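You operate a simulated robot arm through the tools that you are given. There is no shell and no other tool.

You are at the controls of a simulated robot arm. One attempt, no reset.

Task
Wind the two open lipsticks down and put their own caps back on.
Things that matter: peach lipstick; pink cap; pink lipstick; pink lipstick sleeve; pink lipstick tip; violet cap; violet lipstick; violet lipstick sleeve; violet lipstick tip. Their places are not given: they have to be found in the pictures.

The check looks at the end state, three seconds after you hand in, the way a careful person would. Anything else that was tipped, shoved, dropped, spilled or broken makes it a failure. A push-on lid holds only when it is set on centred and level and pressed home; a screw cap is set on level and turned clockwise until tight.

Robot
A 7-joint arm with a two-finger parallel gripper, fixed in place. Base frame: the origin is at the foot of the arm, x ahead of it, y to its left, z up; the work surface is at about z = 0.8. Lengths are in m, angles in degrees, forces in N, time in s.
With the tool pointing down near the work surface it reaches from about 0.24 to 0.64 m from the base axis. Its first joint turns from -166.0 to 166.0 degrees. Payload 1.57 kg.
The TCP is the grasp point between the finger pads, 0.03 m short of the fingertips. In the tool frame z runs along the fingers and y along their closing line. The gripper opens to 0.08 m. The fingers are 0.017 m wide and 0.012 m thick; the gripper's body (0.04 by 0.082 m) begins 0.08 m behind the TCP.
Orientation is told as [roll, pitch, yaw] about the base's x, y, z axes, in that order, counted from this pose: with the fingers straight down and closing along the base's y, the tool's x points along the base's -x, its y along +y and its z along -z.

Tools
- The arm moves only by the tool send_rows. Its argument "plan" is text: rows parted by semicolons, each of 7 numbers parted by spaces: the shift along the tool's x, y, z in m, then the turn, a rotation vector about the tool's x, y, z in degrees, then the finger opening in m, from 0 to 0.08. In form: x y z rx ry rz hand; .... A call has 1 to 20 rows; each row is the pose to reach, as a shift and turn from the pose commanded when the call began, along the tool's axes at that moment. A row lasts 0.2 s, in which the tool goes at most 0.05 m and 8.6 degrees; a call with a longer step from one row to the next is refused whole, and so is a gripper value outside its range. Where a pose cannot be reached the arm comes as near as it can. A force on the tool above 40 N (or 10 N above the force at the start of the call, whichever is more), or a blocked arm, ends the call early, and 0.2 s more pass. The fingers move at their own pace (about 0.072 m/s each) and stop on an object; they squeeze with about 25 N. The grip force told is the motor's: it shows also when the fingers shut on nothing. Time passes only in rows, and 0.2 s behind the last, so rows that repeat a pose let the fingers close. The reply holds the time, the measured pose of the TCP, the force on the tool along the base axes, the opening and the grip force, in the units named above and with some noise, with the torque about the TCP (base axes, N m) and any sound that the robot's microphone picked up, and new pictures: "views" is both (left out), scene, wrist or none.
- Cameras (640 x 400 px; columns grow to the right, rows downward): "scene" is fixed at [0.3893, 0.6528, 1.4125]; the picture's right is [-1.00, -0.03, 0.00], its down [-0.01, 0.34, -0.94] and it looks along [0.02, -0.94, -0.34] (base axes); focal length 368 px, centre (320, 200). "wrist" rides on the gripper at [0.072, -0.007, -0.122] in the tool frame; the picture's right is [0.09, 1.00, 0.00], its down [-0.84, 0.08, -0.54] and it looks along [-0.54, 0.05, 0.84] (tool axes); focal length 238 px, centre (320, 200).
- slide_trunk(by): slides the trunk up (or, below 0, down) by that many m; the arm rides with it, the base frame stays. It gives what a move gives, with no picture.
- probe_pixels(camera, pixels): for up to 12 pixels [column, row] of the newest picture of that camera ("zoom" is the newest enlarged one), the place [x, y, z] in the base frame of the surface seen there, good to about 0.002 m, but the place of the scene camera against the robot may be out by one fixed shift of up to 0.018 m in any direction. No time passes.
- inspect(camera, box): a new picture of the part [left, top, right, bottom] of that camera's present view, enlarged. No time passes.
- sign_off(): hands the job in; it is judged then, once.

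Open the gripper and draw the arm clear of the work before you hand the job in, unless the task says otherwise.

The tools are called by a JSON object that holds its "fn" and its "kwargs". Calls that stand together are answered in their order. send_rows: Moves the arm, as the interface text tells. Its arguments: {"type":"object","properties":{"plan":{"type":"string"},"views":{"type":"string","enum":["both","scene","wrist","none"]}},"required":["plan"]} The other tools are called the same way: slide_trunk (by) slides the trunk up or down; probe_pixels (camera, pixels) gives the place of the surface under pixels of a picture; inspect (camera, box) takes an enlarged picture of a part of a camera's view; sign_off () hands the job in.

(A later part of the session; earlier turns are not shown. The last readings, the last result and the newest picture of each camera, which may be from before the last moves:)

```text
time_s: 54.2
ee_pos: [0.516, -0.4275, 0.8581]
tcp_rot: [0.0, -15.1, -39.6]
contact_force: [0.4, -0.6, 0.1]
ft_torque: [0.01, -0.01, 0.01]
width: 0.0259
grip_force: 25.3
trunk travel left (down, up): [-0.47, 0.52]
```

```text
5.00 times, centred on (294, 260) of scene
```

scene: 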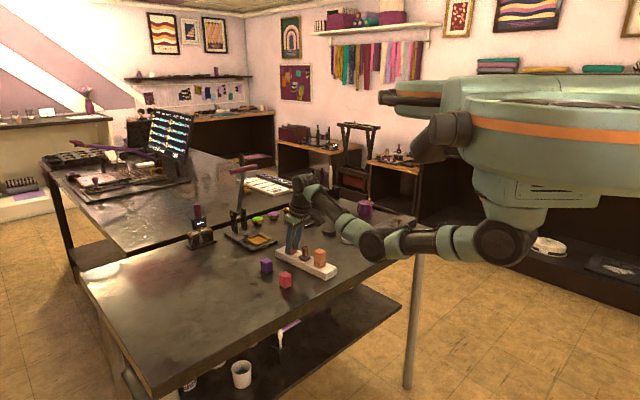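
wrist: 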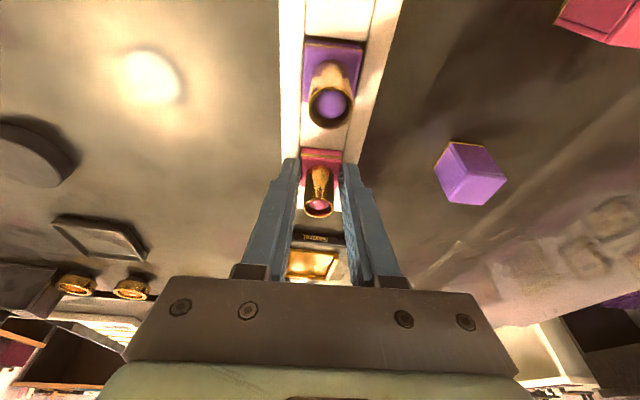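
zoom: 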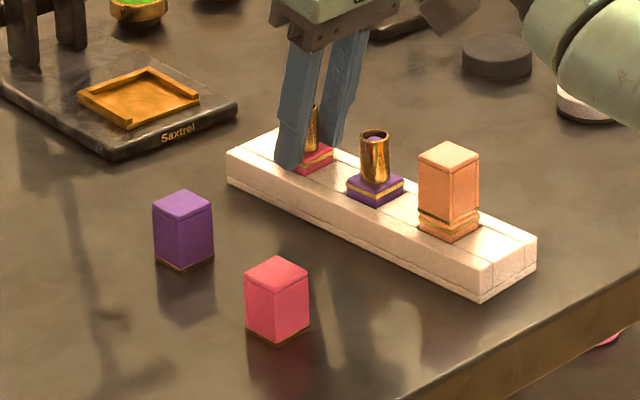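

Pink base squared (0.0259). I release and rise to a clear height.

{"fn": "send_rows", "kwargs": {"plan": "0 0 0 0 0 0 0.034; 0 0 0 0 0 0 0.044; -0.0078 0 -0.029 0 0 0 0.05; -0.0181 0 -0.0676 0 0 0 0.05; -0.0233 0 -0.0869 0 0 0 0.05; -0.0233 0 -0.0869 0 0 0 0.05"}}

{"fn": "inspect", "kwargs": {"camera": "wrist", "box": [280, 0, 480, 180]}}

```text
time_s: 55.6
ee_pos: [0.5145, -0.4282, 0.949]
tcp_rot: [-0.1, -14.9, -39.6]
contact_force: [0.4, 1.1, -0.1]
ft_torque: [-0.01, 0.03, -0.02]
width: 0.0502
grip_force: 0.1
trunk travel left (down, up): [-0.47, 0.52]
```

scene: 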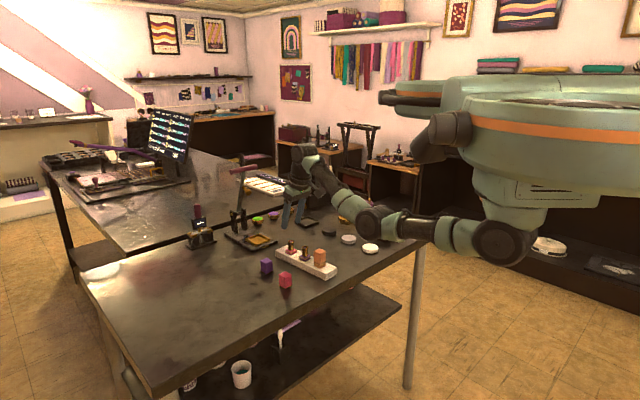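
wrist: 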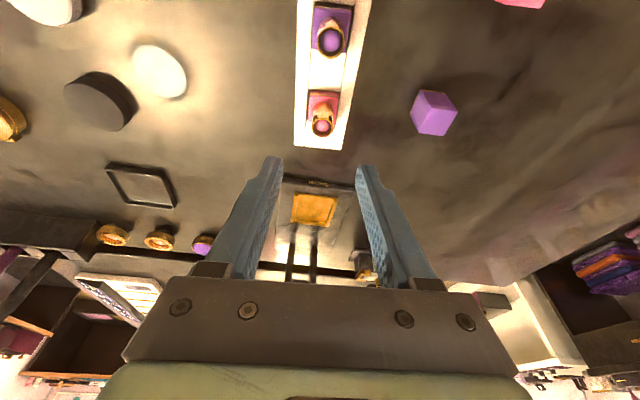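

```text
2.22 times, centred on (380, 90) of wrist
```

zoom: 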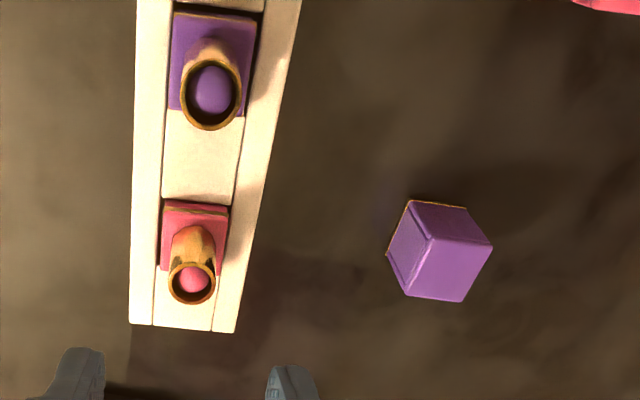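

{"fn": "probe_pixels", "kwargs": {"camera": "zoom", "pixels": [[432, 241], [486, 246], [461, 297], [408, 292], [447, 268], [400, 245], [450, 225], [172, 285], [213, 287], [192, 265], [192, 303], [192, 280]]}}

{"fn": "probe_pixels", "kwargs": {"camera": "zoom", "pixels": [[184, 90], [240, 90], [212, 62], [212, 128], [163, 205], [226, 209], [163, 268], [220, 274], [174, 18], [252, 22], [172, 108], [243, 112]]}}

```text
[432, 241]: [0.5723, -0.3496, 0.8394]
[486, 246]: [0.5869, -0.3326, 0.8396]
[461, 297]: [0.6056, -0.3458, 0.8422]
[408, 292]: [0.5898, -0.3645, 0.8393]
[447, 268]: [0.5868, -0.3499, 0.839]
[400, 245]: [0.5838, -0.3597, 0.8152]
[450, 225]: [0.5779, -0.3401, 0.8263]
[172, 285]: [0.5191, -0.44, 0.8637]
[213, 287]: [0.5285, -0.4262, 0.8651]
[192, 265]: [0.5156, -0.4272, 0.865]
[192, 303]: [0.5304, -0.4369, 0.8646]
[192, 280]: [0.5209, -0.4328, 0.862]
```

```text
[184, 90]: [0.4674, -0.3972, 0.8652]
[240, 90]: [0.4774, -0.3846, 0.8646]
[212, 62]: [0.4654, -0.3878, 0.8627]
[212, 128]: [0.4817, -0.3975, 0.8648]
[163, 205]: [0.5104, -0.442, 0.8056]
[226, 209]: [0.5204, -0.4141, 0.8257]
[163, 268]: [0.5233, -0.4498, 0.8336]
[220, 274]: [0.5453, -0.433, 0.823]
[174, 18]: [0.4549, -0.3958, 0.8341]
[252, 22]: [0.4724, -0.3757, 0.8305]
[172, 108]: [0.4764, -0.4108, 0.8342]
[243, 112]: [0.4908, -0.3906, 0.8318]
```

Violet cap centre ≈ (0.5887,-0.3481), yaw ≈ −39°, top at 0.84. I move above it with the same tilt.

{"fn": "send_rows", "kwargs": {"plan": "-0.0005 0.027 0.0001 0 0 0 0.05; -0.001 0.054 0.0002 0 0 0 0.05; -0.0015 0.082 0.0004 0 0 0 0.05; -0.002 0.1089 0.0005 0 0 0 0.05; 0.0055 0.1089 0.0285 0 0 0 0.05; 0.0055 0.1089 0.0285 0 0 0 0.05"}}

{"fn": "inspect", "kwargs": {"camera": "wrist", "box": [260, 60, 380, 220]}}

```text
time_s: 57.0
ee_pos: [0.5851, -0.3485, 0.917]
tcp_rot: [0.0, -14.9, -39.6]
contact_force: [0.3, -0.3, 0.2]
ft_torque: [-0.03, 0.01, 0.01]
width: 0.0501
grip_force: 0.1
trunk travel left (down, up): [-0.47, 0.52]
```

scene: 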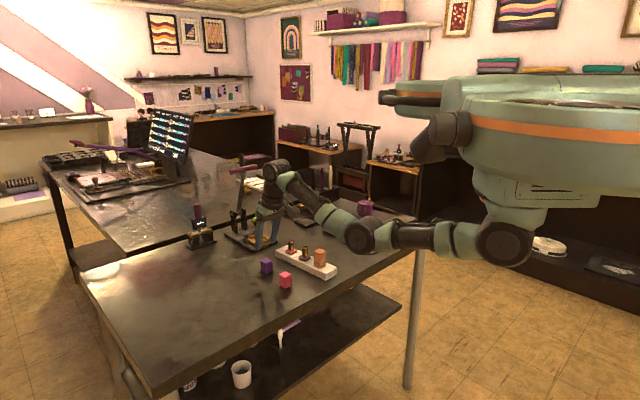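
wrist: 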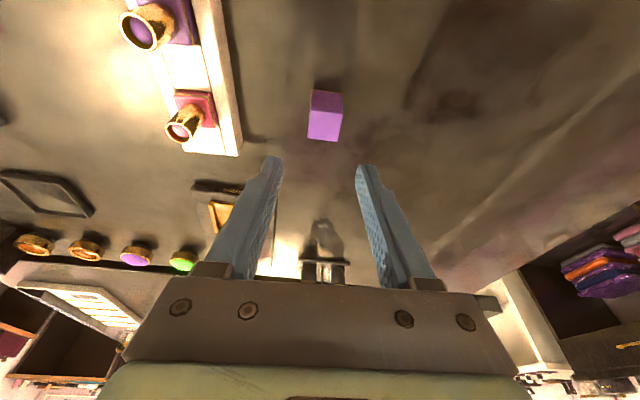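

```text
2.50 times, centred on (320, 140) of wrist
```

zoom: 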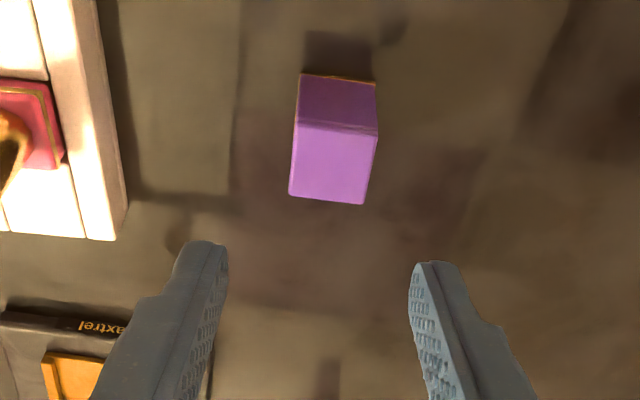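

Cap is nearly aligned with the tool, ~2 mm to the right. I correct, lower so fingertips are ~1 cm above the table, and close.

{"fn": "send_rows", "kwargs": {"plan": "0.0014 0.0021 -0.0004 0 0 0 0.05; 0.0092 0.0021 0.0286 0 0 0 0.05; 0.0157 0.0021 0.0527 0 0 0 0.05; 0.0211 0.0021 0.073 0 0 0 0.05; 0.0211 0.0021 0.073 0 0 0 0.05"}}

{"fn": "inspect", "kwargs": {"camera": "wrist", "box": [270, 110, 370, 230]}}

{"fn": "inspect", "kwargs": {"camera": "scene", "box": [230, 220, 358, 300]}}

```text
time_s: 58.2
ee_pos: [0.5868, -0.3405, 0.8432]
tcp_rot: [0.0, -15.0, -39.6]
contact_force: [0.7, -0.3, -0.2]
ft_torque: [0.03, 0.02, -0.01]
width: 0.0499
grip_force: 0.1
trunk travel left (down, up): [-0.47, 0.52]
```

scene: 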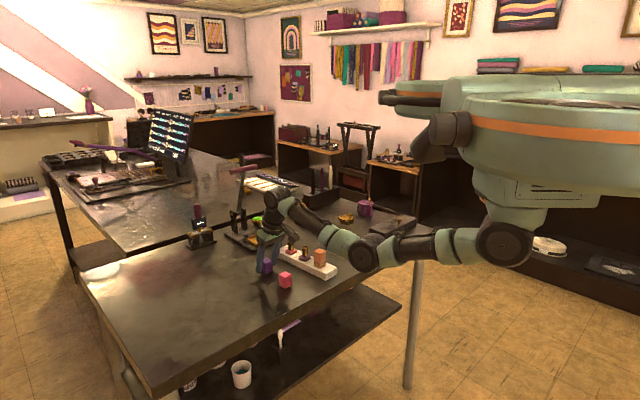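
wrist: 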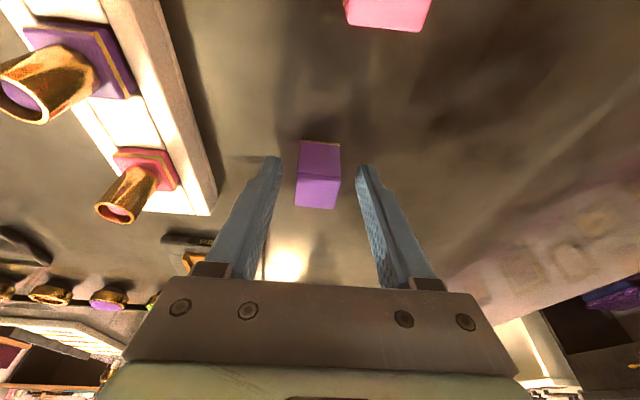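

```text
3.33 times, centred on (320, 170) of wrist
```

zoom: 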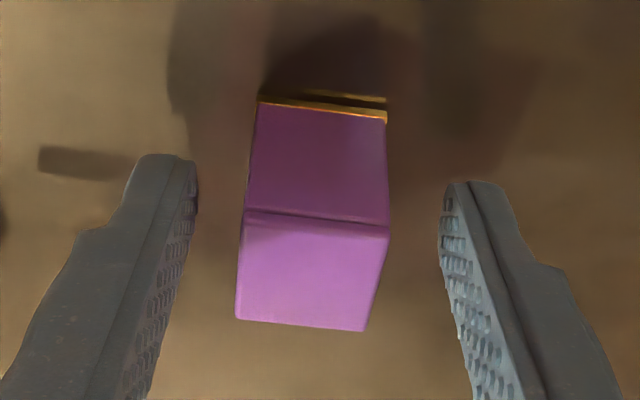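

```text
5.00 times, centred on (294, 260) of scene
```

zoom: 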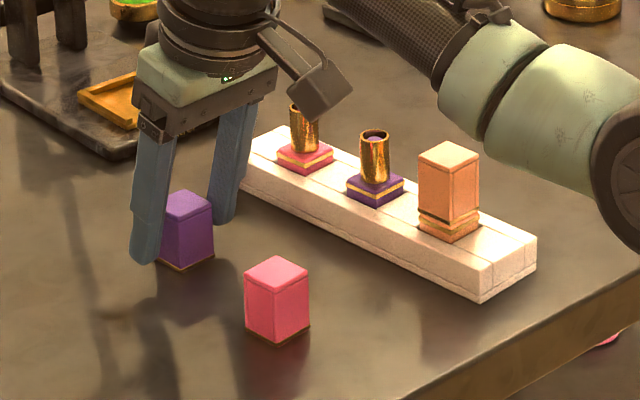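

Cap (zoom ≈315) nearly centred between fingers (≈319). Closing with −0.8 mm correction.

{"fn": "send_rows", "kwargs": {"plan": "0 -0.0008 0 0 0 0 0.044; 0 -0.0008 0 0 0 0 0.036; 0 -0.0008 0 0 0 0 0.028; 0 -0.0008 0 0 0 0 0.02; 0 -0.0008 0 0 0 0 0.018; 0 -0.0008 0 0 0 0 0.018", "views": "wrist"}}

{"fn": "inspect", "kwargs": {"camera": "wrist", "box": [270, 110, 370, 230]}}

```text
time_s: 59.6
ee_pos: [0.586, -0.3429, 0.8429]
tcp_rot: [-0.1, -15.0, -39.6]
contact_force: [-0.3, 0.0, 0.3]
ft_torque: [-0.01, 0.0, 0.03]
width: 0.0261
grip_force: 24.2
trunk travel left (down, up): [-0.47, 0.52]
```

wrist: 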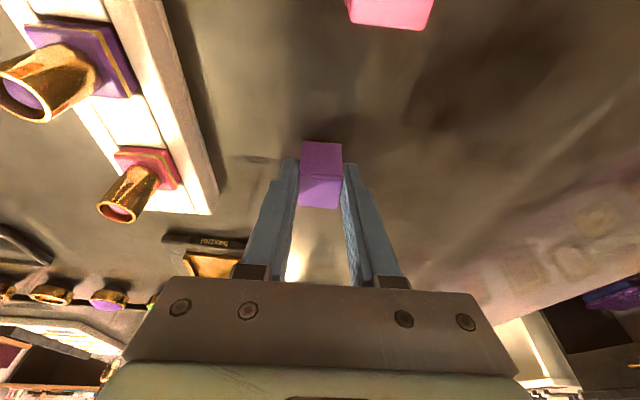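

```text
3.33 times, centred on (320, 170) of wrist
```

zoom: 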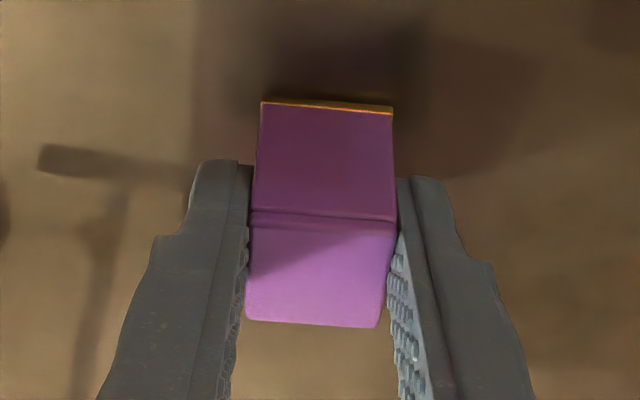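

Gripped (0.0261). I probe the cap's top face to know where it sits in the hand.

{"fn": "probe_pixels", "kwargs": {"camera": "zoom", "pixels": [[256, 224], [392, 228], [376, 322], [250, 314], [320, 270], [325, 160], [262, 108], [388, 114], [325, 222], [314, 318]]}}

```text
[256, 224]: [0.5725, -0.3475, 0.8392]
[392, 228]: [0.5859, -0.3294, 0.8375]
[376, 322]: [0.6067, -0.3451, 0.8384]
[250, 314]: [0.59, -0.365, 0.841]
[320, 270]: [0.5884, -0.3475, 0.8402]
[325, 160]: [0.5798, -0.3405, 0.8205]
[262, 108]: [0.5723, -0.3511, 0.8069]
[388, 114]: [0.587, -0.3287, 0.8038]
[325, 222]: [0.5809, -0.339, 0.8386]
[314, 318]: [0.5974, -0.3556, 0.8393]
```

Cap centre is ≈4.5 mm outward of the TCP. I lift it 9 cm and carry it over the violet lipstick.

{"fn": "send_rows", "kwargs": {"plan": "-0.006 0 -0.022 0 0 0 0.018; -0.0145 0 -0.054 0 0 0 0.018; -0.0233 0 -0.0869 0 0 0 0.018; -0.0087 -0.0275 -0.0908 0 0 0 0.018; 0.0058 -0.055 -0.0947 0 0 0 0.018; 0.0204 -0.0824 -0.0986 0 0 0 0.018; 0.035 -0.1099 -0.1025 0 0 0 0.018; 0.035 -0.1099 -0.1025 0 0 0 0.018; 0.035 -0.1099 -0.1025 0 0 0 0.018"}}

{"fn": "inspect", "kwargs": {"camera": "wrist", "box": [260, 60, 380, 220]}}

{"fn": "inspect", "kwargs": {"camera": "scene", "box": [240, 200, 350, 290]}}

```text
time_s: 61.6
ee_pos: [0.4697, -0.3904, 0.9333]
tcp_rot: [0.0, -15.0, -39.6]
contact_force: [-0.3, -0.2, -0.3]
ft_torque: [-0.01, -0.02, -0.03]
width: 0.0258
grip_force: 24.6
trunk travel left (down, up): [-0.47, 0.52]
```

scene: 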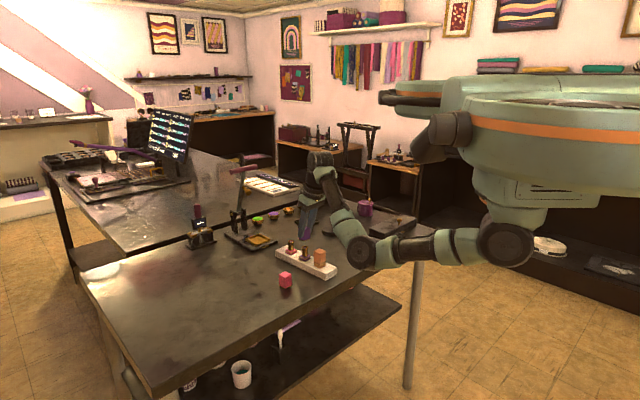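
wrist: 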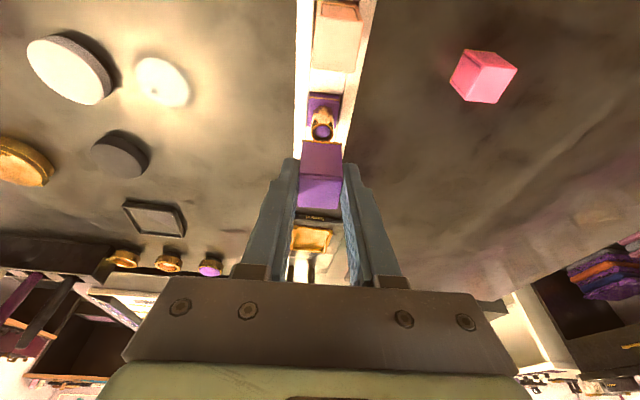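

```text
2.50 times, centred on (320, 140) of wrist
```

zoom: 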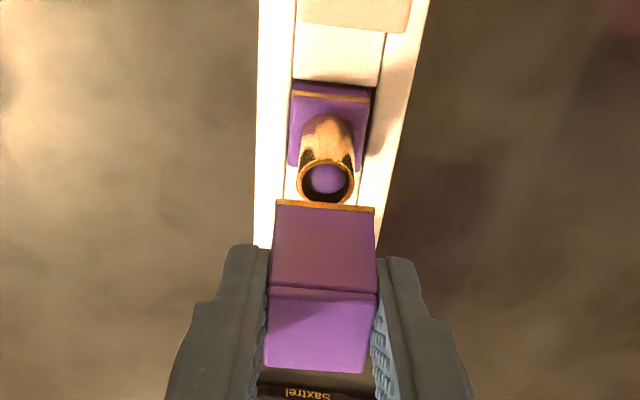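

```text
4.44 times, centred on (295, 245) of scene
```

zoom: 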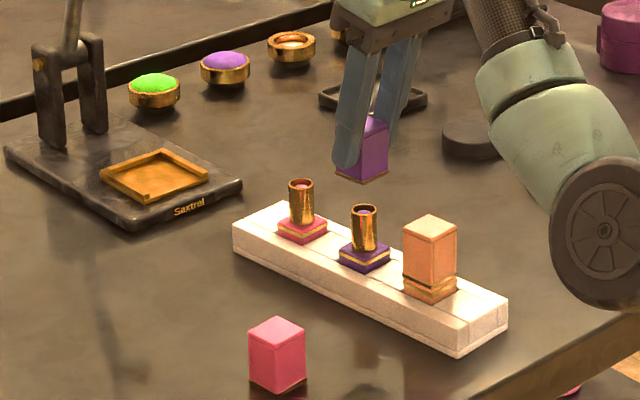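

{"fn": "inspect", "kwargs": {"camera": "wrist", "box": [280, 80, 360, 220]}}

```text
2.86 times, centred on (320, 150) of wrist
```

zoom: 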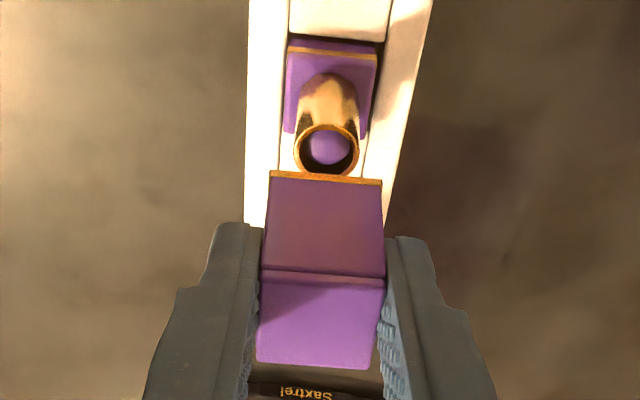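

{"fn": "probe_pixels", "kwargs": {"camera": "zoom", "pixels": [[296, 150], [357, 150], [327, 126], [327, 171], [264, 282], [382, 284], [370, 366], [260, 358], [272, 178], [380, 184], [325, 230], [327, 148]]}}

{"fn": "probe_pixels", "kwargs": {"camera": "zoom", "pixels": [[290, 50], [374, 58], [286, 128], [366, 135], [264, 284], [378, 288], [320, 320], [315, 358]]}}

```text
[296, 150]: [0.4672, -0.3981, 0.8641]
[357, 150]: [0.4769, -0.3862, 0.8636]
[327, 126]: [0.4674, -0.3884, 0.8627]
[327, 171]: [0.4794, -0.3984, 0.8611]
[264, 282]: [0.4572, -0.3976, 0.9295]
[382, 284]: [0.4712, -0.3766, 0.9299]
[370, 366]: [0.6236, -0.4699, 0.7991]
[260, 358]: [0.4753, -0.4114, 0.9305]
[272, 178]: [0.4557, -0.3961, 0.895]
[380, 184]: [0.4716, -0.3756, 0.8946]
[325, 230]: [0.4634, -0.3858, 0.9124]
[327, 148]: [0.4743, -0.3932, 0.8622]
```

```text
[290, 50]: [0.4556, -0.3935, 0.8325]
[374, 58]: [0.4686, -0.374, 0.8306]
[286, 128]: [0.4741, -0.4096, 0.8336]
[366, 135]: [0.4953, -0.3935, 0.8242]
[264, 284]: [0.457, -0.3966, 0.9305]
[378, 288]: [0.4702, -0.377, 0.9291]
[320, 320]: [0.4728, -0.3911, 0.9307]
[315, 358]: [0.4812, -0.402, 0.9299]
```

Sleeve at ≈(0.4725,-0.3926) vs cap ≈(0.4734,-0.3944): I shift 2.2 mm inward (tangentially aligned by pixels) and lower until the cap just covers the rim, watching forces.

{"fn": "send_rows", "kwargs": {"plan": "0.0021 0.0001 -0.0006 0 0 0 0.018; 0.0021 0.0001 -0.0006 0 0 0 0.018; 0.0047 0.0001 0.0091 0 0 0 0.018; 0.0073 0.0001 0.0187 0 0 0 0.018; 0.0073 0.0001 0.0187 0 0 0 0.018"}}

{"fn": "inspect", "kwargs": {"camera": "wrist", "box": [270, 100, 370, 220]}}

{"fn": "inspect", "kwargs": {"camera": "scene", "box": [270, 210, 350, 280]}}

```text
time_s: 62.8
ee_pos: [0.4667, -0.3883, 0.9137]
tcp_rot: [0.1, -15.1, -39.6]
contact_force: [0.4, 0.4, 0.1]
ft_torque: [-0.04, 0.03, 0.01]
width: 0.026
grip_force: 24.6
trunk travel left (down, up): [-0.47, 0.52]
```

scene: 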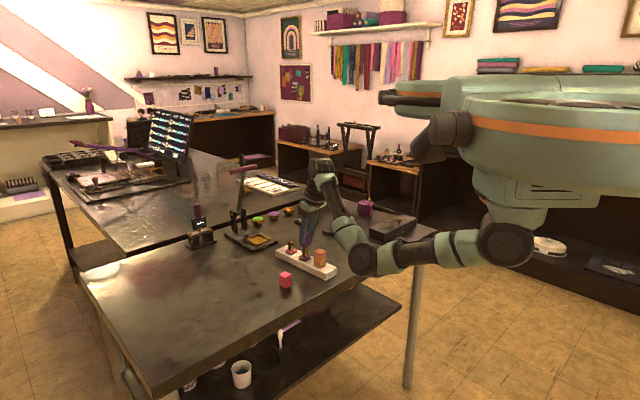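
wrist: 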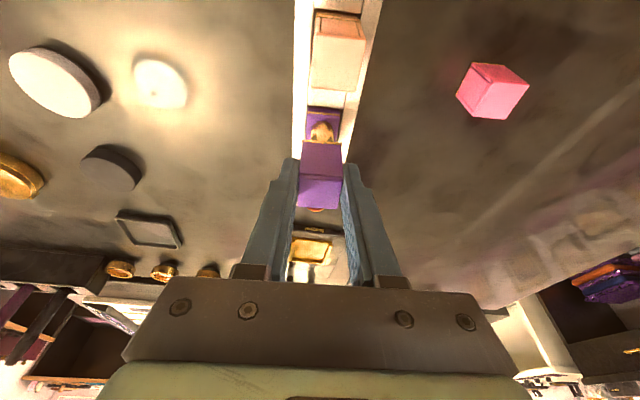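

```text
3.33 times, centred on (320, 160) of wrist
```

zoom: 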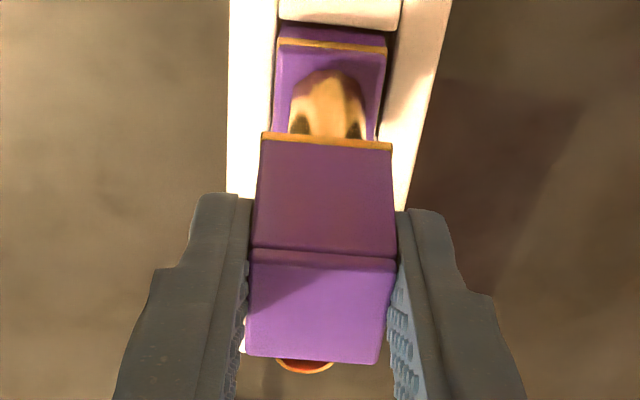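

```text
5.71 times, centred on (310, 245) of scene
```

zoom: 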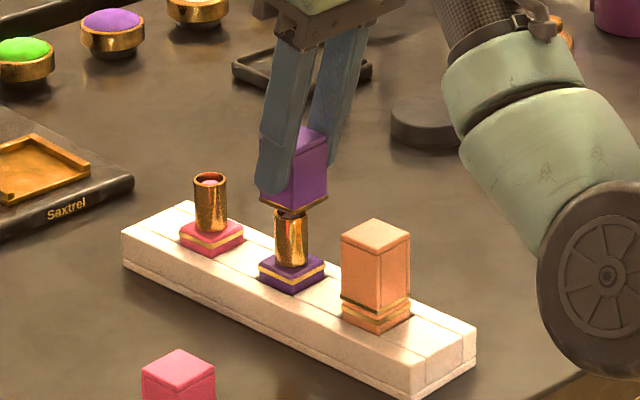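

Scene columns of the cap (260–327) and base (258–325) match, so it's aligned. I lower 1.6 cm over the sleeve.

{"fn": "send_rows", "kwargs": {"plan": "0.001 0 0.0039 0 0 0 0.018; 0.0021 0 0.0077 0 0 0 0.018; 0.0031 0 0.0116 0 0 0 0.018; 0.0041 0 0.0155 0 0 0 0.018; 0.0041 0 0.0155 0 0 0 0.018"}}

{"fn": "inspect", "kwargs": {"camera": "wrist", "box": [270, 100, 370, 220]}}

{"fn": "inspect", "kwargs": {"camera": "scene", "box": [270, 210, 350, 280]}}

```text
time_s: 64.0
ee_pos: [0.4664, -0.39, 0.8973]
tcp_rot: [-0.1, -15.0, -39.5]
contact_force: [-0.4, -0.5, -0.1]
ft_torque: [0.01, -0.04, 0.07]
width: 0.0262
grip_force: 25.4
trunk travel left (down, up): [-0.47, 0.52]
```

scene: 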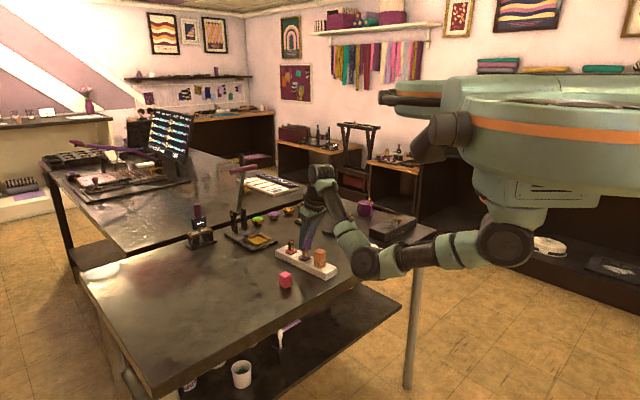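
wrist: 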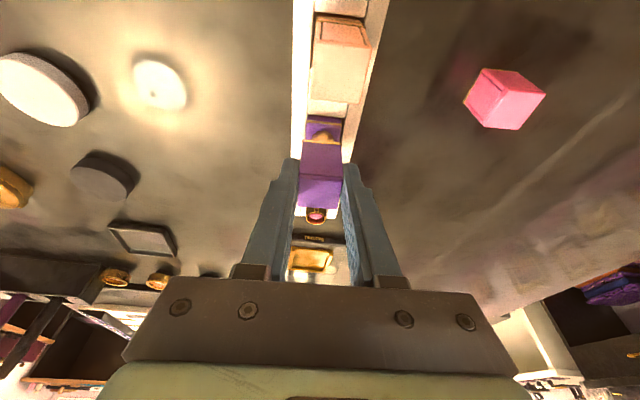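

```text
3.33 times, centred on (320, 160) of wrist
```

zoom: 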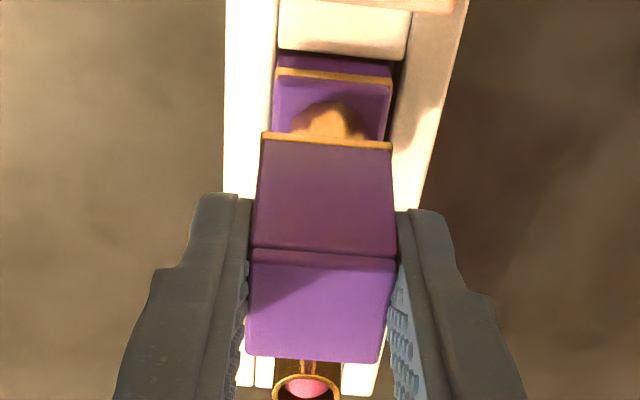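

```text
5.71 times, centred on (310, 245) of scene
```

zoom: 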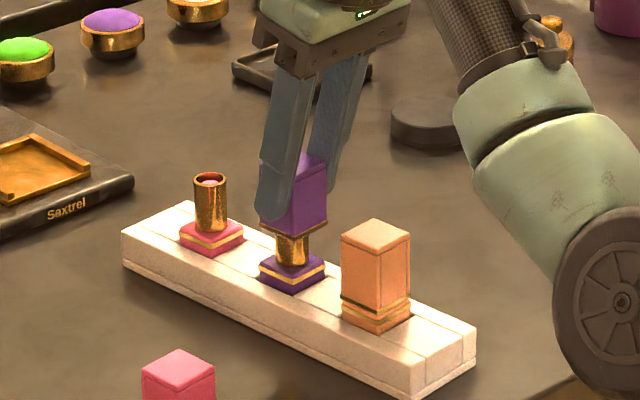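

No force; cap slides over the sleeve. I lower the remaining ~2 cm in small steps until contact.

{"fn": "send_rows", "kwargs": {"plan": "0.001 0.0002 0.0039 0 0 0 0.018; 0.0021 0.0003 0.0077 0 0 0 0.018; 0.0031 0.0003 0.0116 0 0 0 0.018; 0.0041 0.0003 0.0155 0 0 0 0.018; 0.0048 0.0003 0.0179 0 0 0 0.018; 0.0048 0.0003 0.0179 0 0 0 0.018"}}

{"fn": "inspect", "kwargs": {"camera": "wrist", "box": [270, 100, 370, 220]}}

{"fn": "inspect", "kwargs": {"camera": "scene", "box": [270, 210, 350, 280]}}

```text
time_s: 65.4
ee_pos: [0.4678, -0.3878, 0.8801]
tcp_rot: [0.0, -15.0, -39.6]
contact_force: [-0.6, 0.4, -0.3]
ft_torque: [-0.02, -0.01, 0.0]
width: 0.0259
grip_force: 25.0
trunk travel left (down, up): [-0.47, 0.52]
```

scene: 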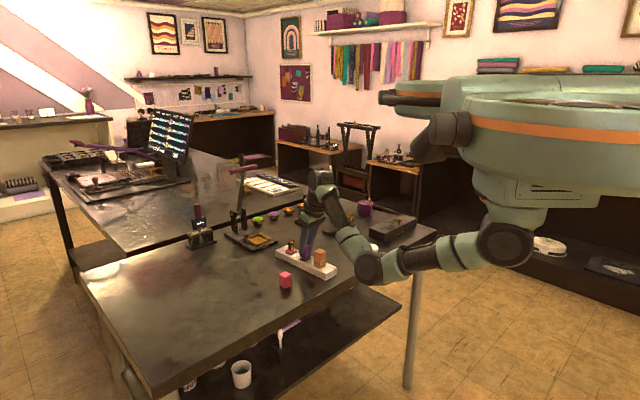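
wrist: 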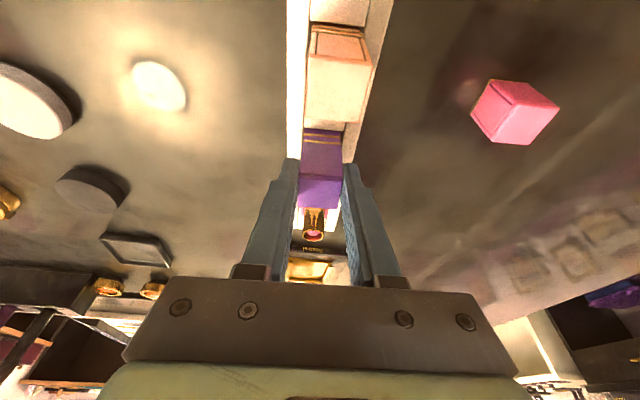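

```text
3.33 times, centred on (320, 160) of wrist
```

zoom: 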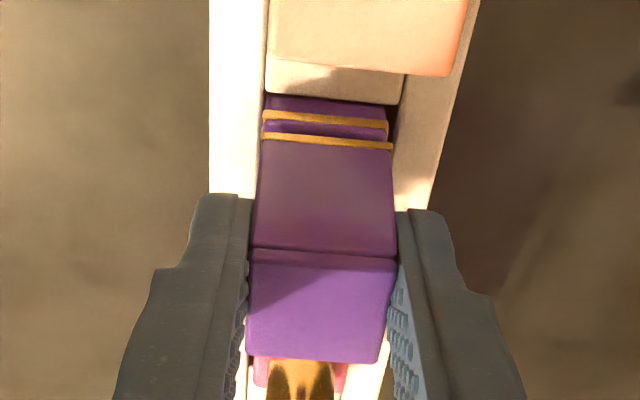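

```text
5.71 times, centred on (310, 245) of scene
```

zoom: 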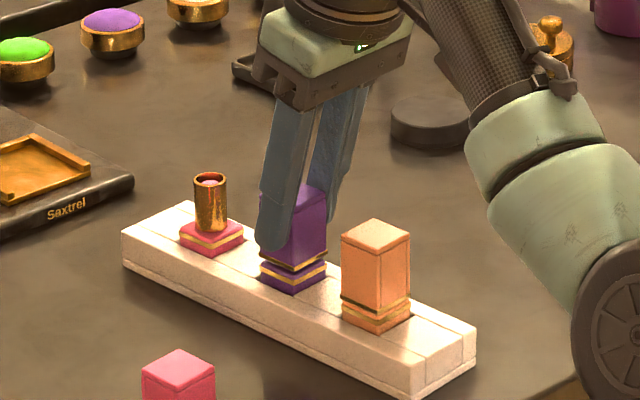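

Small gap (~3 mm) left and still no force. I press down in 1 mm rows.

{"fn": "send_rows", "kwargs": {"plan": "0.0003 0 0.001 0 0 0 0.018; 0.0005 0 0.0019 0 0 0 0.018; 0.0008 0 0.0029 0 0 0 0.018; 0.001 0 0.0039 0 0 0 0.018; 0.001 0 0.0039 0 0 0 0.018"}}

{"fn": "inspect", "kwargs": {"camera": "wrist", "box": [270, 100, 370, 220]}}

{"fn": "inspect", "kwargs": {"camera": "scene", "box": [270, 210, 350, 280]}}

```text
time_s: 66.6
ee_pos: [0.4667, -0.3886, 0.8766]
tcp_rot: [0.0, -15.2, -39.7]
contact_force: [-0.6, 1.1, 9.6]
ft_torque: [0.05, 0.02, -0.02]
width: 0.0261
grip_force: 25.2
trunk travel left (down, up): [-0.47, 0.52]
```

scene: 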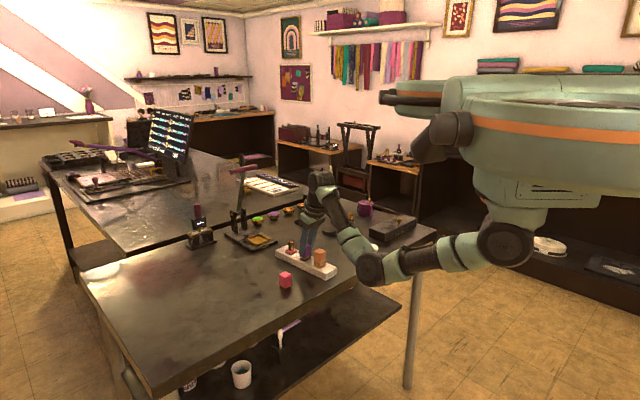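
wrist: 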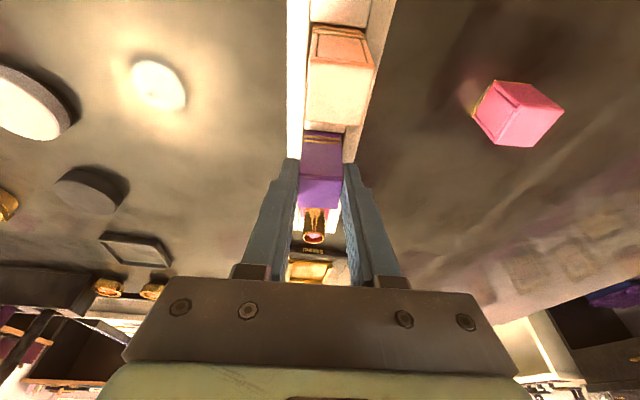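

```text
3.33 times, centred on (320, 160) of wrist
```

zoom: 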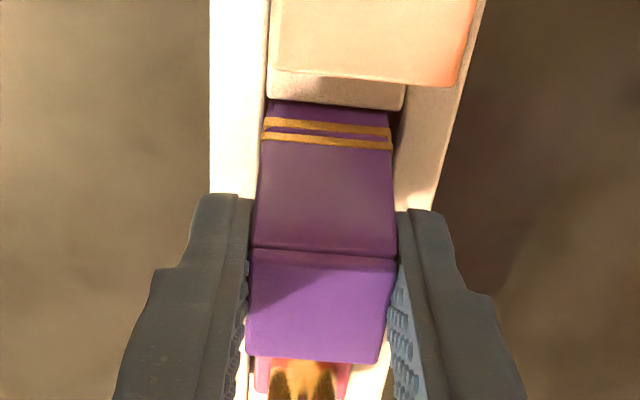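

```text
5.71 times, centred on (310, 245) of scene
```

zoom: 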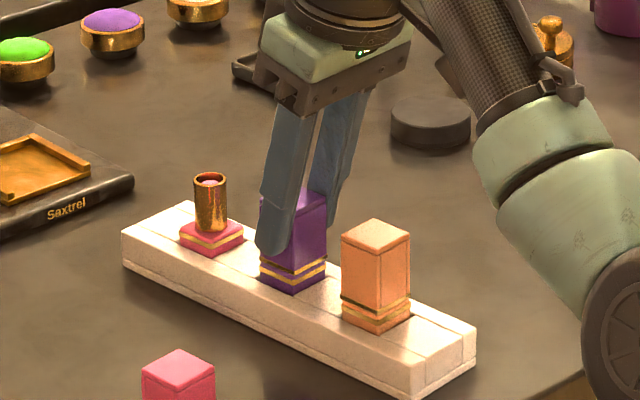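

Contact with 9.6 N; the cap's gold band meets the base band like peach's. I press a bit further to push it home.

{"fn": "send_rows", "kwargs": {"plan": "0.0003 0 0.001 0 0 0 0.018; 0.0005 0 0.0019 0 0 0 0.018; 0.0008 0 0.0029 0 0 0 0.018; 0.0008 0 0.0029 0 0 0 0.018", "views": "both"}}

{"fn": "inspect", "kwargs": {"camera": "wrist", "box": [270, 100, 370, 220]}}

```text
time_s: 67.6
ee_pos: [0.4671, -0.3888, 0.8738]
tcp_rot: [0.1, -15.1, -39.6]
contact_force: [1.9, -1.1, 18.5]
ft_torque: [-0.06, -0.11, -0.04]
width: 0.0261
grip_force: 24.8
trunk travel left (down, up): [-0.47, 0.52]
```

scene: 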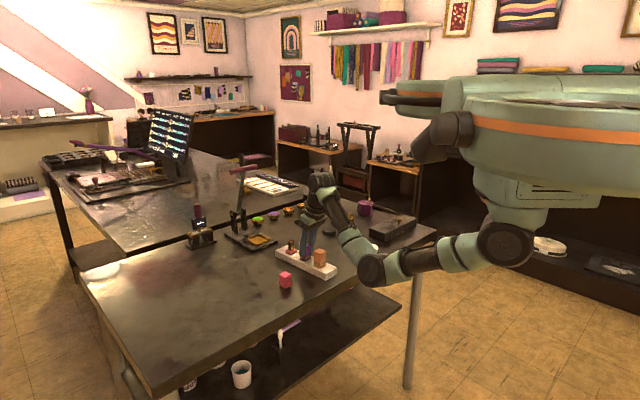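
wrist: 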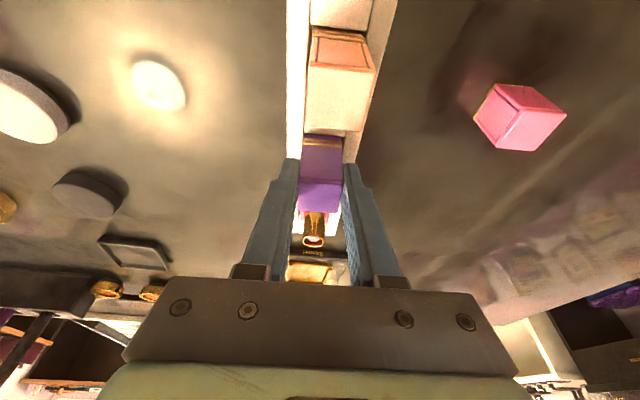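

```text
3.33 times, centred on (320, 160) of wrist
```

zoom: 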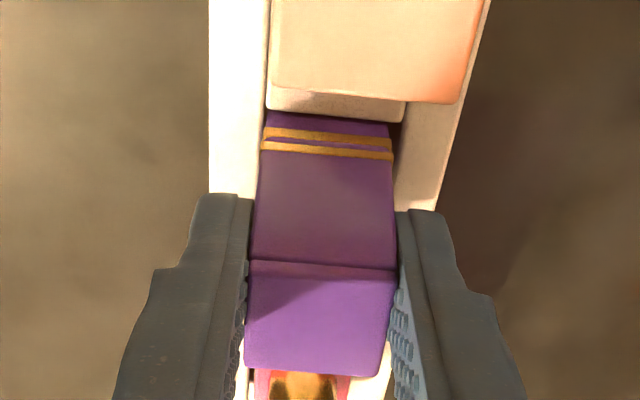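

18.5 N, and the cap slid slightly in the fingers, so it has seated as far as grip allows. I release, rise and inspect before pressing from on top.

{"fn": "send_rows", "kwargs": {"plan": "0 0 0 0 0 0 0.03; 0 0 0 0 0 0 0.04; 0 0 0 0 0 0 0.044; -0.0078 0 -0.029 0 0 0 0.044; -0.0155 0 -0.058 0 0 0 0.044; -0.0155 0 -0.058 0 0 0 0.03; -0.0155 0 -0.058 0 0 0 0.03"}}

{"fn": "inspect", "kwargs": {"camera": "scene", "box": [270, 210, 350, 280]}}

{"fn": "inspect", "kwargs": {"camera": "wrist", "box": [270, 40, 370, 190]}}

```text
time_s: 69.2
ee_pos: [0.4673, -0.3884, 0.9318]
tcp_rot: [0.1, -15.0, -39.7]
contact_force: [0.1, 0.2, 1.0]
ft_torque: [0.0, -0.02, 0.01]
width: 0.0301
grip_force: 0.0
trunk travel left (down, up): [-0.47, 0.52]
```

scene: 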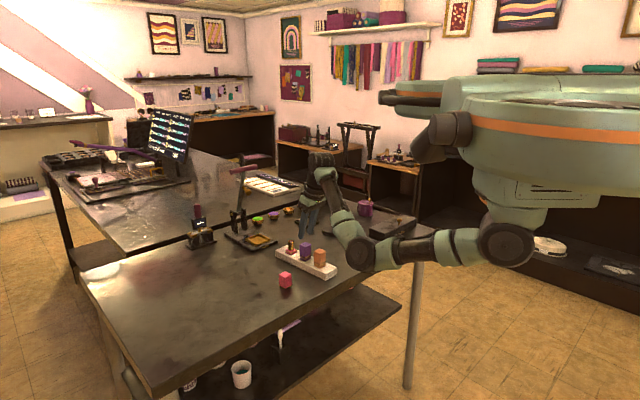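
wrist: 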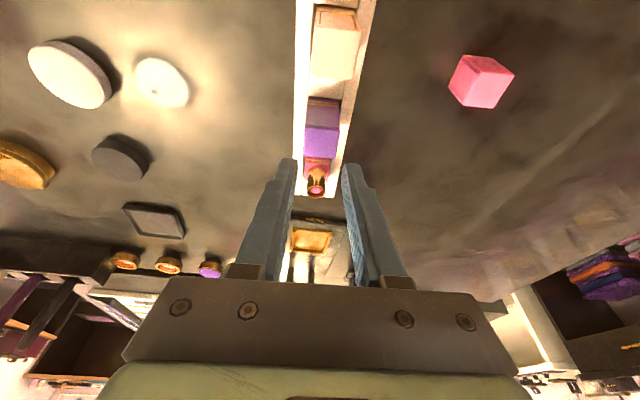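

```text
5.71 times, centred on (310, 245) of scene
```

zoom: 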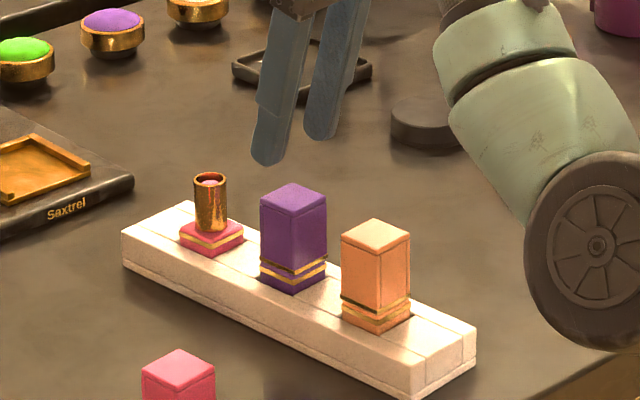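

```text
2.67 times, centred on (320, 115) of wrist
```

zoom: 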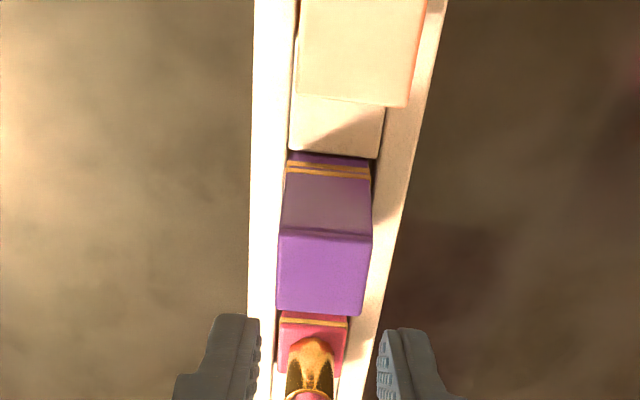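

Violet cap looks seated like the peach one. I compare top heights via probes.

{"fn": "probe_pixels", "kwargs": {"camera": "wrist", "pixels": [[320, 145], [310, 135], [334, 138], [333, 60], [325, 70], [345, 70], [308, 155], [332, 156], [316, 128]]}}

{"fn": "probe_pixels", "kwargs": {"camera": "scene", "pixels": [[306, 245], [303, 244], [309, 246], [320, 251], [317, 251], [323, 251]]}}

```text
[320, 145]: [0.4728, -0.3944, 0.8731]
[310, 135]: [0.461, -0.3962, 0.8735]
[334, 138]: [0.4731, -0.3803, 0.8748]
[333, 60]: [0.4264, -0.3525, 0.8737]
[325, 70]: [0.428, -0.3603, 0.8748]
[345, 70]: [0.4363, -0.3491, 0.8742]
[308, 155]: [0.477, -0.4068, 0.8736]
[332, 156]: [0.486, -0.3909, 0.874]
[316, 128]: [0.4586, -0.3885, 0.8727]
```

```text
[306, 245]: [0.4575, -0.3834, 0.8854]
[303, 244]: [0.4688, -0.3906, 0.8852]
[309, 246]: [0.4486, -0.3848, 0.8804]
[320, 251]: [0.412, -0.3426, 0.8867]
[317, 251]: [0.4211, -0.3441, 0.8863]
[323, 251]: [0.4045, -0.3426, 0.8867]
```

Violet top 0.8736 vs peach 0.8742 — seated to the same height. I close the fingers and give a gentle centred press on top to be sure.

{"fn": "send_rows", "kwargs": {"plan": "-0.0069 0 0.0018 0 0 0 0.015; -0.0069 0 0.0018 0 0 0 0.0; -0.0035 0 0.0147 0 0 0 0.0; -0.001 0 0.024 0 0 0 0.0; 0 0 0.0277 0 0 0 0.0; 0.0003 0 0.0287 0 0 0 0; 0.0005 0 0.0297 0 0 0 0; 0.0008 0 0.0306 0 0 0 0; 0.0008 0 0.0306 0 0 0 0"}}

{"fn": "inspect", "kwargs": {"camera": "scene", "box": [270, 210, 350, 280]}}

```text
time_s: 71.2
ee_pos: [0.4714, -0.3912, 0.9039]
tcp_rot: [0.0, -15.2, -39.6]
contact_force: [1.7, 0.1, 11.4]
ft_torque: [0.02, -0.02, 0.0]
width: 0.0
grip_force: 21.0
trunk travel left (down, up): [-0.47, 0.52]
```

scene: 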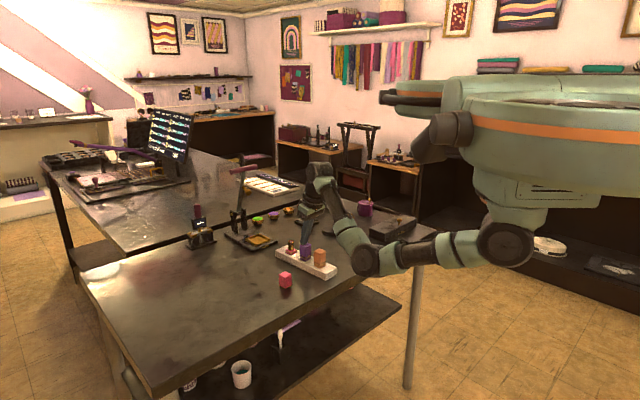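
wrist: 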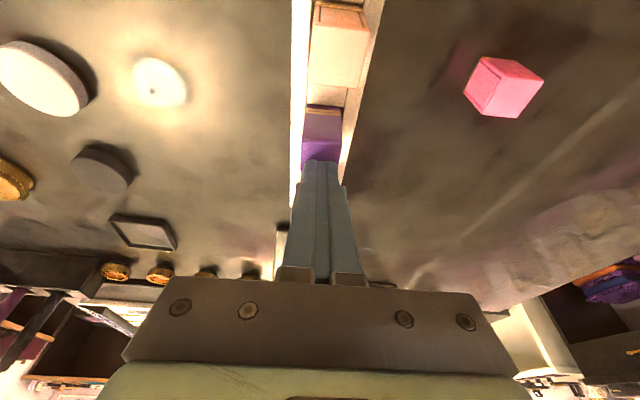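

```text
5.71 times, centred on (310, 245) of scene
```

zoom: 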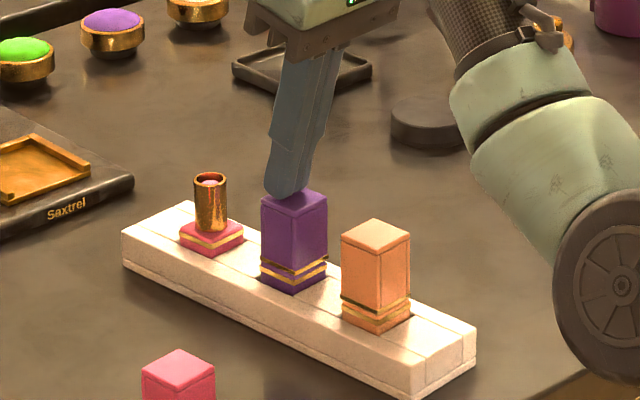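

11 N on the cap top, level. I press 3 mm deeper to ~25 N, then lift off.

{"fn": "send_rows", "kwargs": {"plan": "0.0003 0 0.001 0 0 0 0; 0.0005 0 0.0019 0 0 0 0; 0.0008 0 0.0029 0 0 0 0; 0.0008 0 0.0029 0 0 0 0", "views": "none"}}

{"fn": "send_rows", "kwargs": {"plan": "-0.0078 0 -0.029 0 0 0 0; -0.0155 0 -0.058 0 0 0 0.03; -0.0155 0 -0.058 0 0 0 0.05; -0.0155 0 -0.058 0 0 0 0.05"}}

{"fn": "inspect", "kwargs": {"camera": "scene", "box": [230, 220, 358, 300]}}

```text
time_s: 72.2
ee_pos: [0.4715, -0.391, 0.9038]
tcp_rot: [0.1, -15.5, -39.6]
contact_force: [0.5, 0.2, 28.8]
ft_torque: [-0.01, 0.01, -0.02]
width: 0.0
grip_force: 21.5
trunk travel left (down, up): [-0.47, 0.52]
```

```text
time_s: 73.2
ee_pos: [0.4716, -0.3922, 0.9597]
tcp_rot: [0.0, -15.1, -39.6]
contact_force: [0.2, -0.7, 0.0]
ft_torque: [-0.02, 0.01, -0.03]
width: 0.0497
grip_force: 0.0
trunk travel left (down, up): [-0.47, 0.52]
```

scene: 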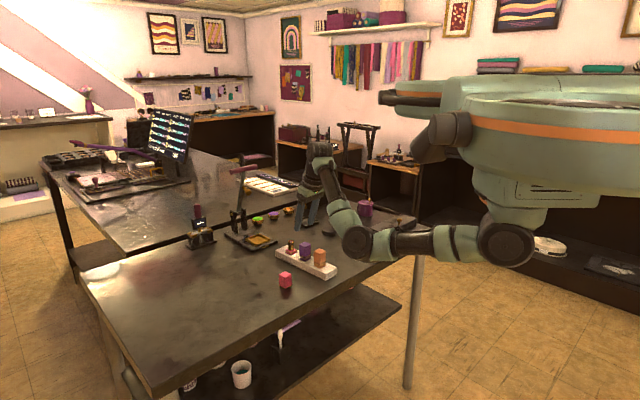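
wrist: 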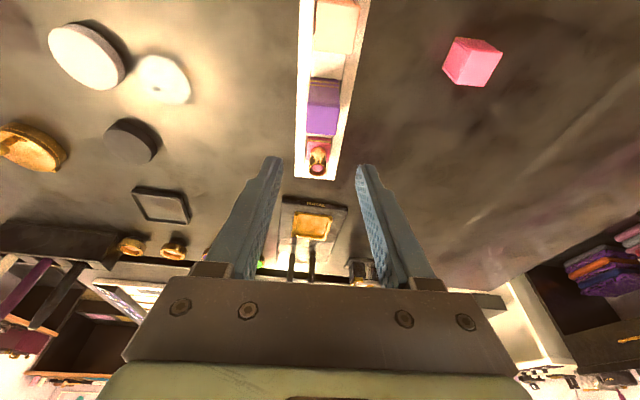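

```text
5.00 times, centred on (294, 260) of scene
```

zoom: 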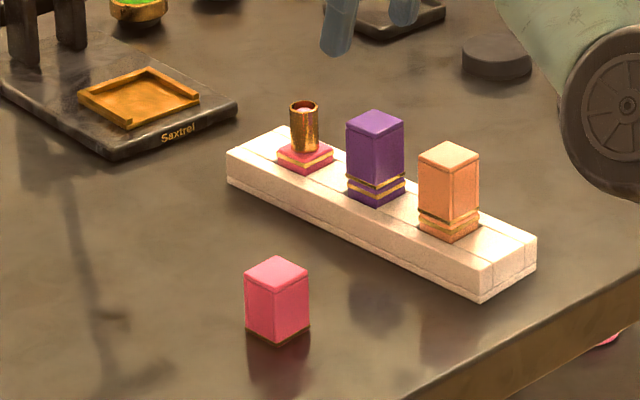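

Violet is capped solidly (no give at 28.8 N). Now the pink cap near (0.521,-0.269): I move above it with the same tool orientation.

{"fn": "send_rows", "kwargs": {"plan": "0.0108 0.0316 -0.0029 0 0 0 0.05; 0.0217 0.0633 -0.0058 0 0 0 0.05; 0.0325 0.095 -0.0087 0 0 0 0.05; 0.0433 0.1266 -0.0116 0 0 0 0.05; 0.0537 0.1266 0.027 0 0 0 0.05; 0.0537 0.1266 0.027 0 0 0 0.05; 0.0537 0.1266 0.027 0 0 0 0.05"}}

{"fn": "inspect", "kwargs": {"camera": "wrist", "box": [260, 60, 380, 220]}}

```text
time_s: 74.8
ee_pos: [0.5194, -0.2674, 0.9189]
tcp_rot: [-0.1, -14.9, -39.5]
contact_force: [0.4, -0.1, 0.5]
ft_torque: [-0.02, 0.0, 0.02]
width: 0.05
grip_force: 0.0
trunk travel left (down, up): [-0.47, 0.52]
```

scene: 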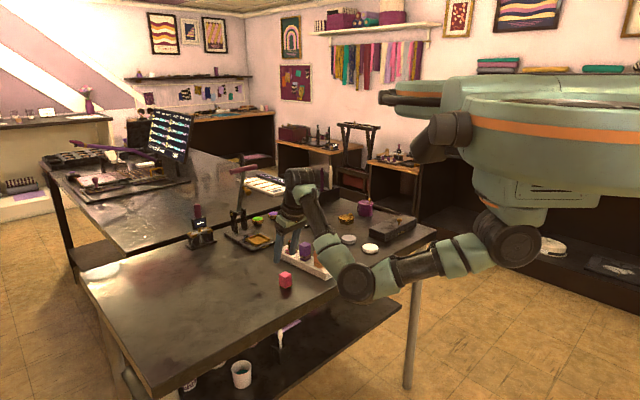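
wrist: 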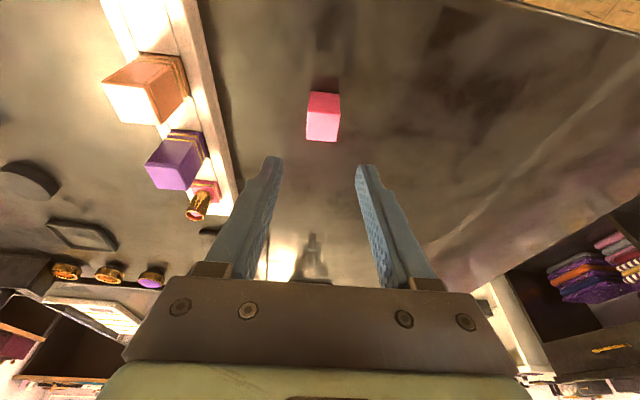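

```text
2.50 times, centred on (320, 140) of wrist
```

zoom: 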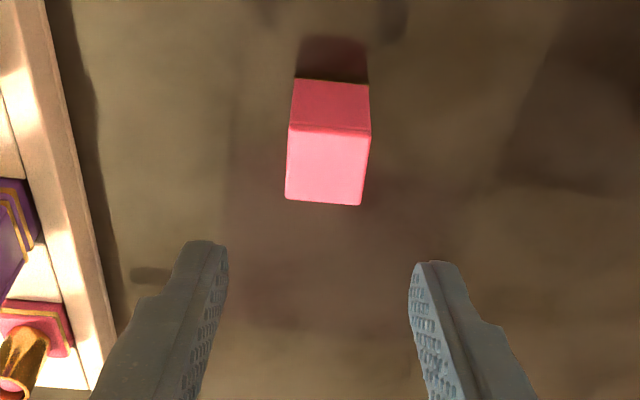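

The elbow looks low near the table edge; I check its clearance to the stand and table.

{"fn": "inspect", "kwargs": {"camera": "scene", "box": [260, 200, 420, 320]}}

{"fn": "probe_pixels", "kwargs": {"camera": "scene", "pixels": [[355, 283], [340, 260], [350, 298], [370, 290], [400, 275], [320, 235], [325, 250], [300, 200]]}}

{"fn": "probe_pixels", "kwargs": {"camera": "wrist", "pixels": [[308, 111], [338, 112], [334, 140], [306, 138], [322, 125], [323, 100]]}}

```text
3.33 times, centred on (340, 260) of scene
```

zoom: 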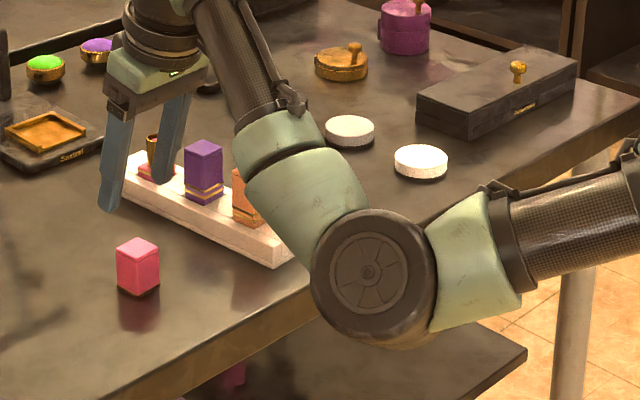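

```text
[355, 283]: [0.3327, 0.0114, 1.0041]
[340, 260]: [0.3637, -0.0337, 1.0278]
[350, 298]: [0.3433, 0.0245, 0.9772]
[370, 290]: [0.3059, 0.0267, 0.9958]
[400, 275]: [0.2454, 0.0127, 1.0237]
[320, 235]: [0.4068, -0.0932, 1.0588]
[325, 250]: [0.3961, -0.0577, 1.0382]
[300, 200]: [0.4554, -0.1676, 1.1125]
```

```text
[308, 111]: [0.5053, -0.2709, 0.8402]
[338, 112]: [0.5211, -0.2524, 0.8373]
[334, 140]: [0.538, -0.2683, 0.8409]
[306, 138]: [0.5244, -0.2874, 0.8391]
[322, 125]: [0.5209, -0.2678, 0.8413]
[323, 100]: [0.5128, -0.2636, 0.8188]
```

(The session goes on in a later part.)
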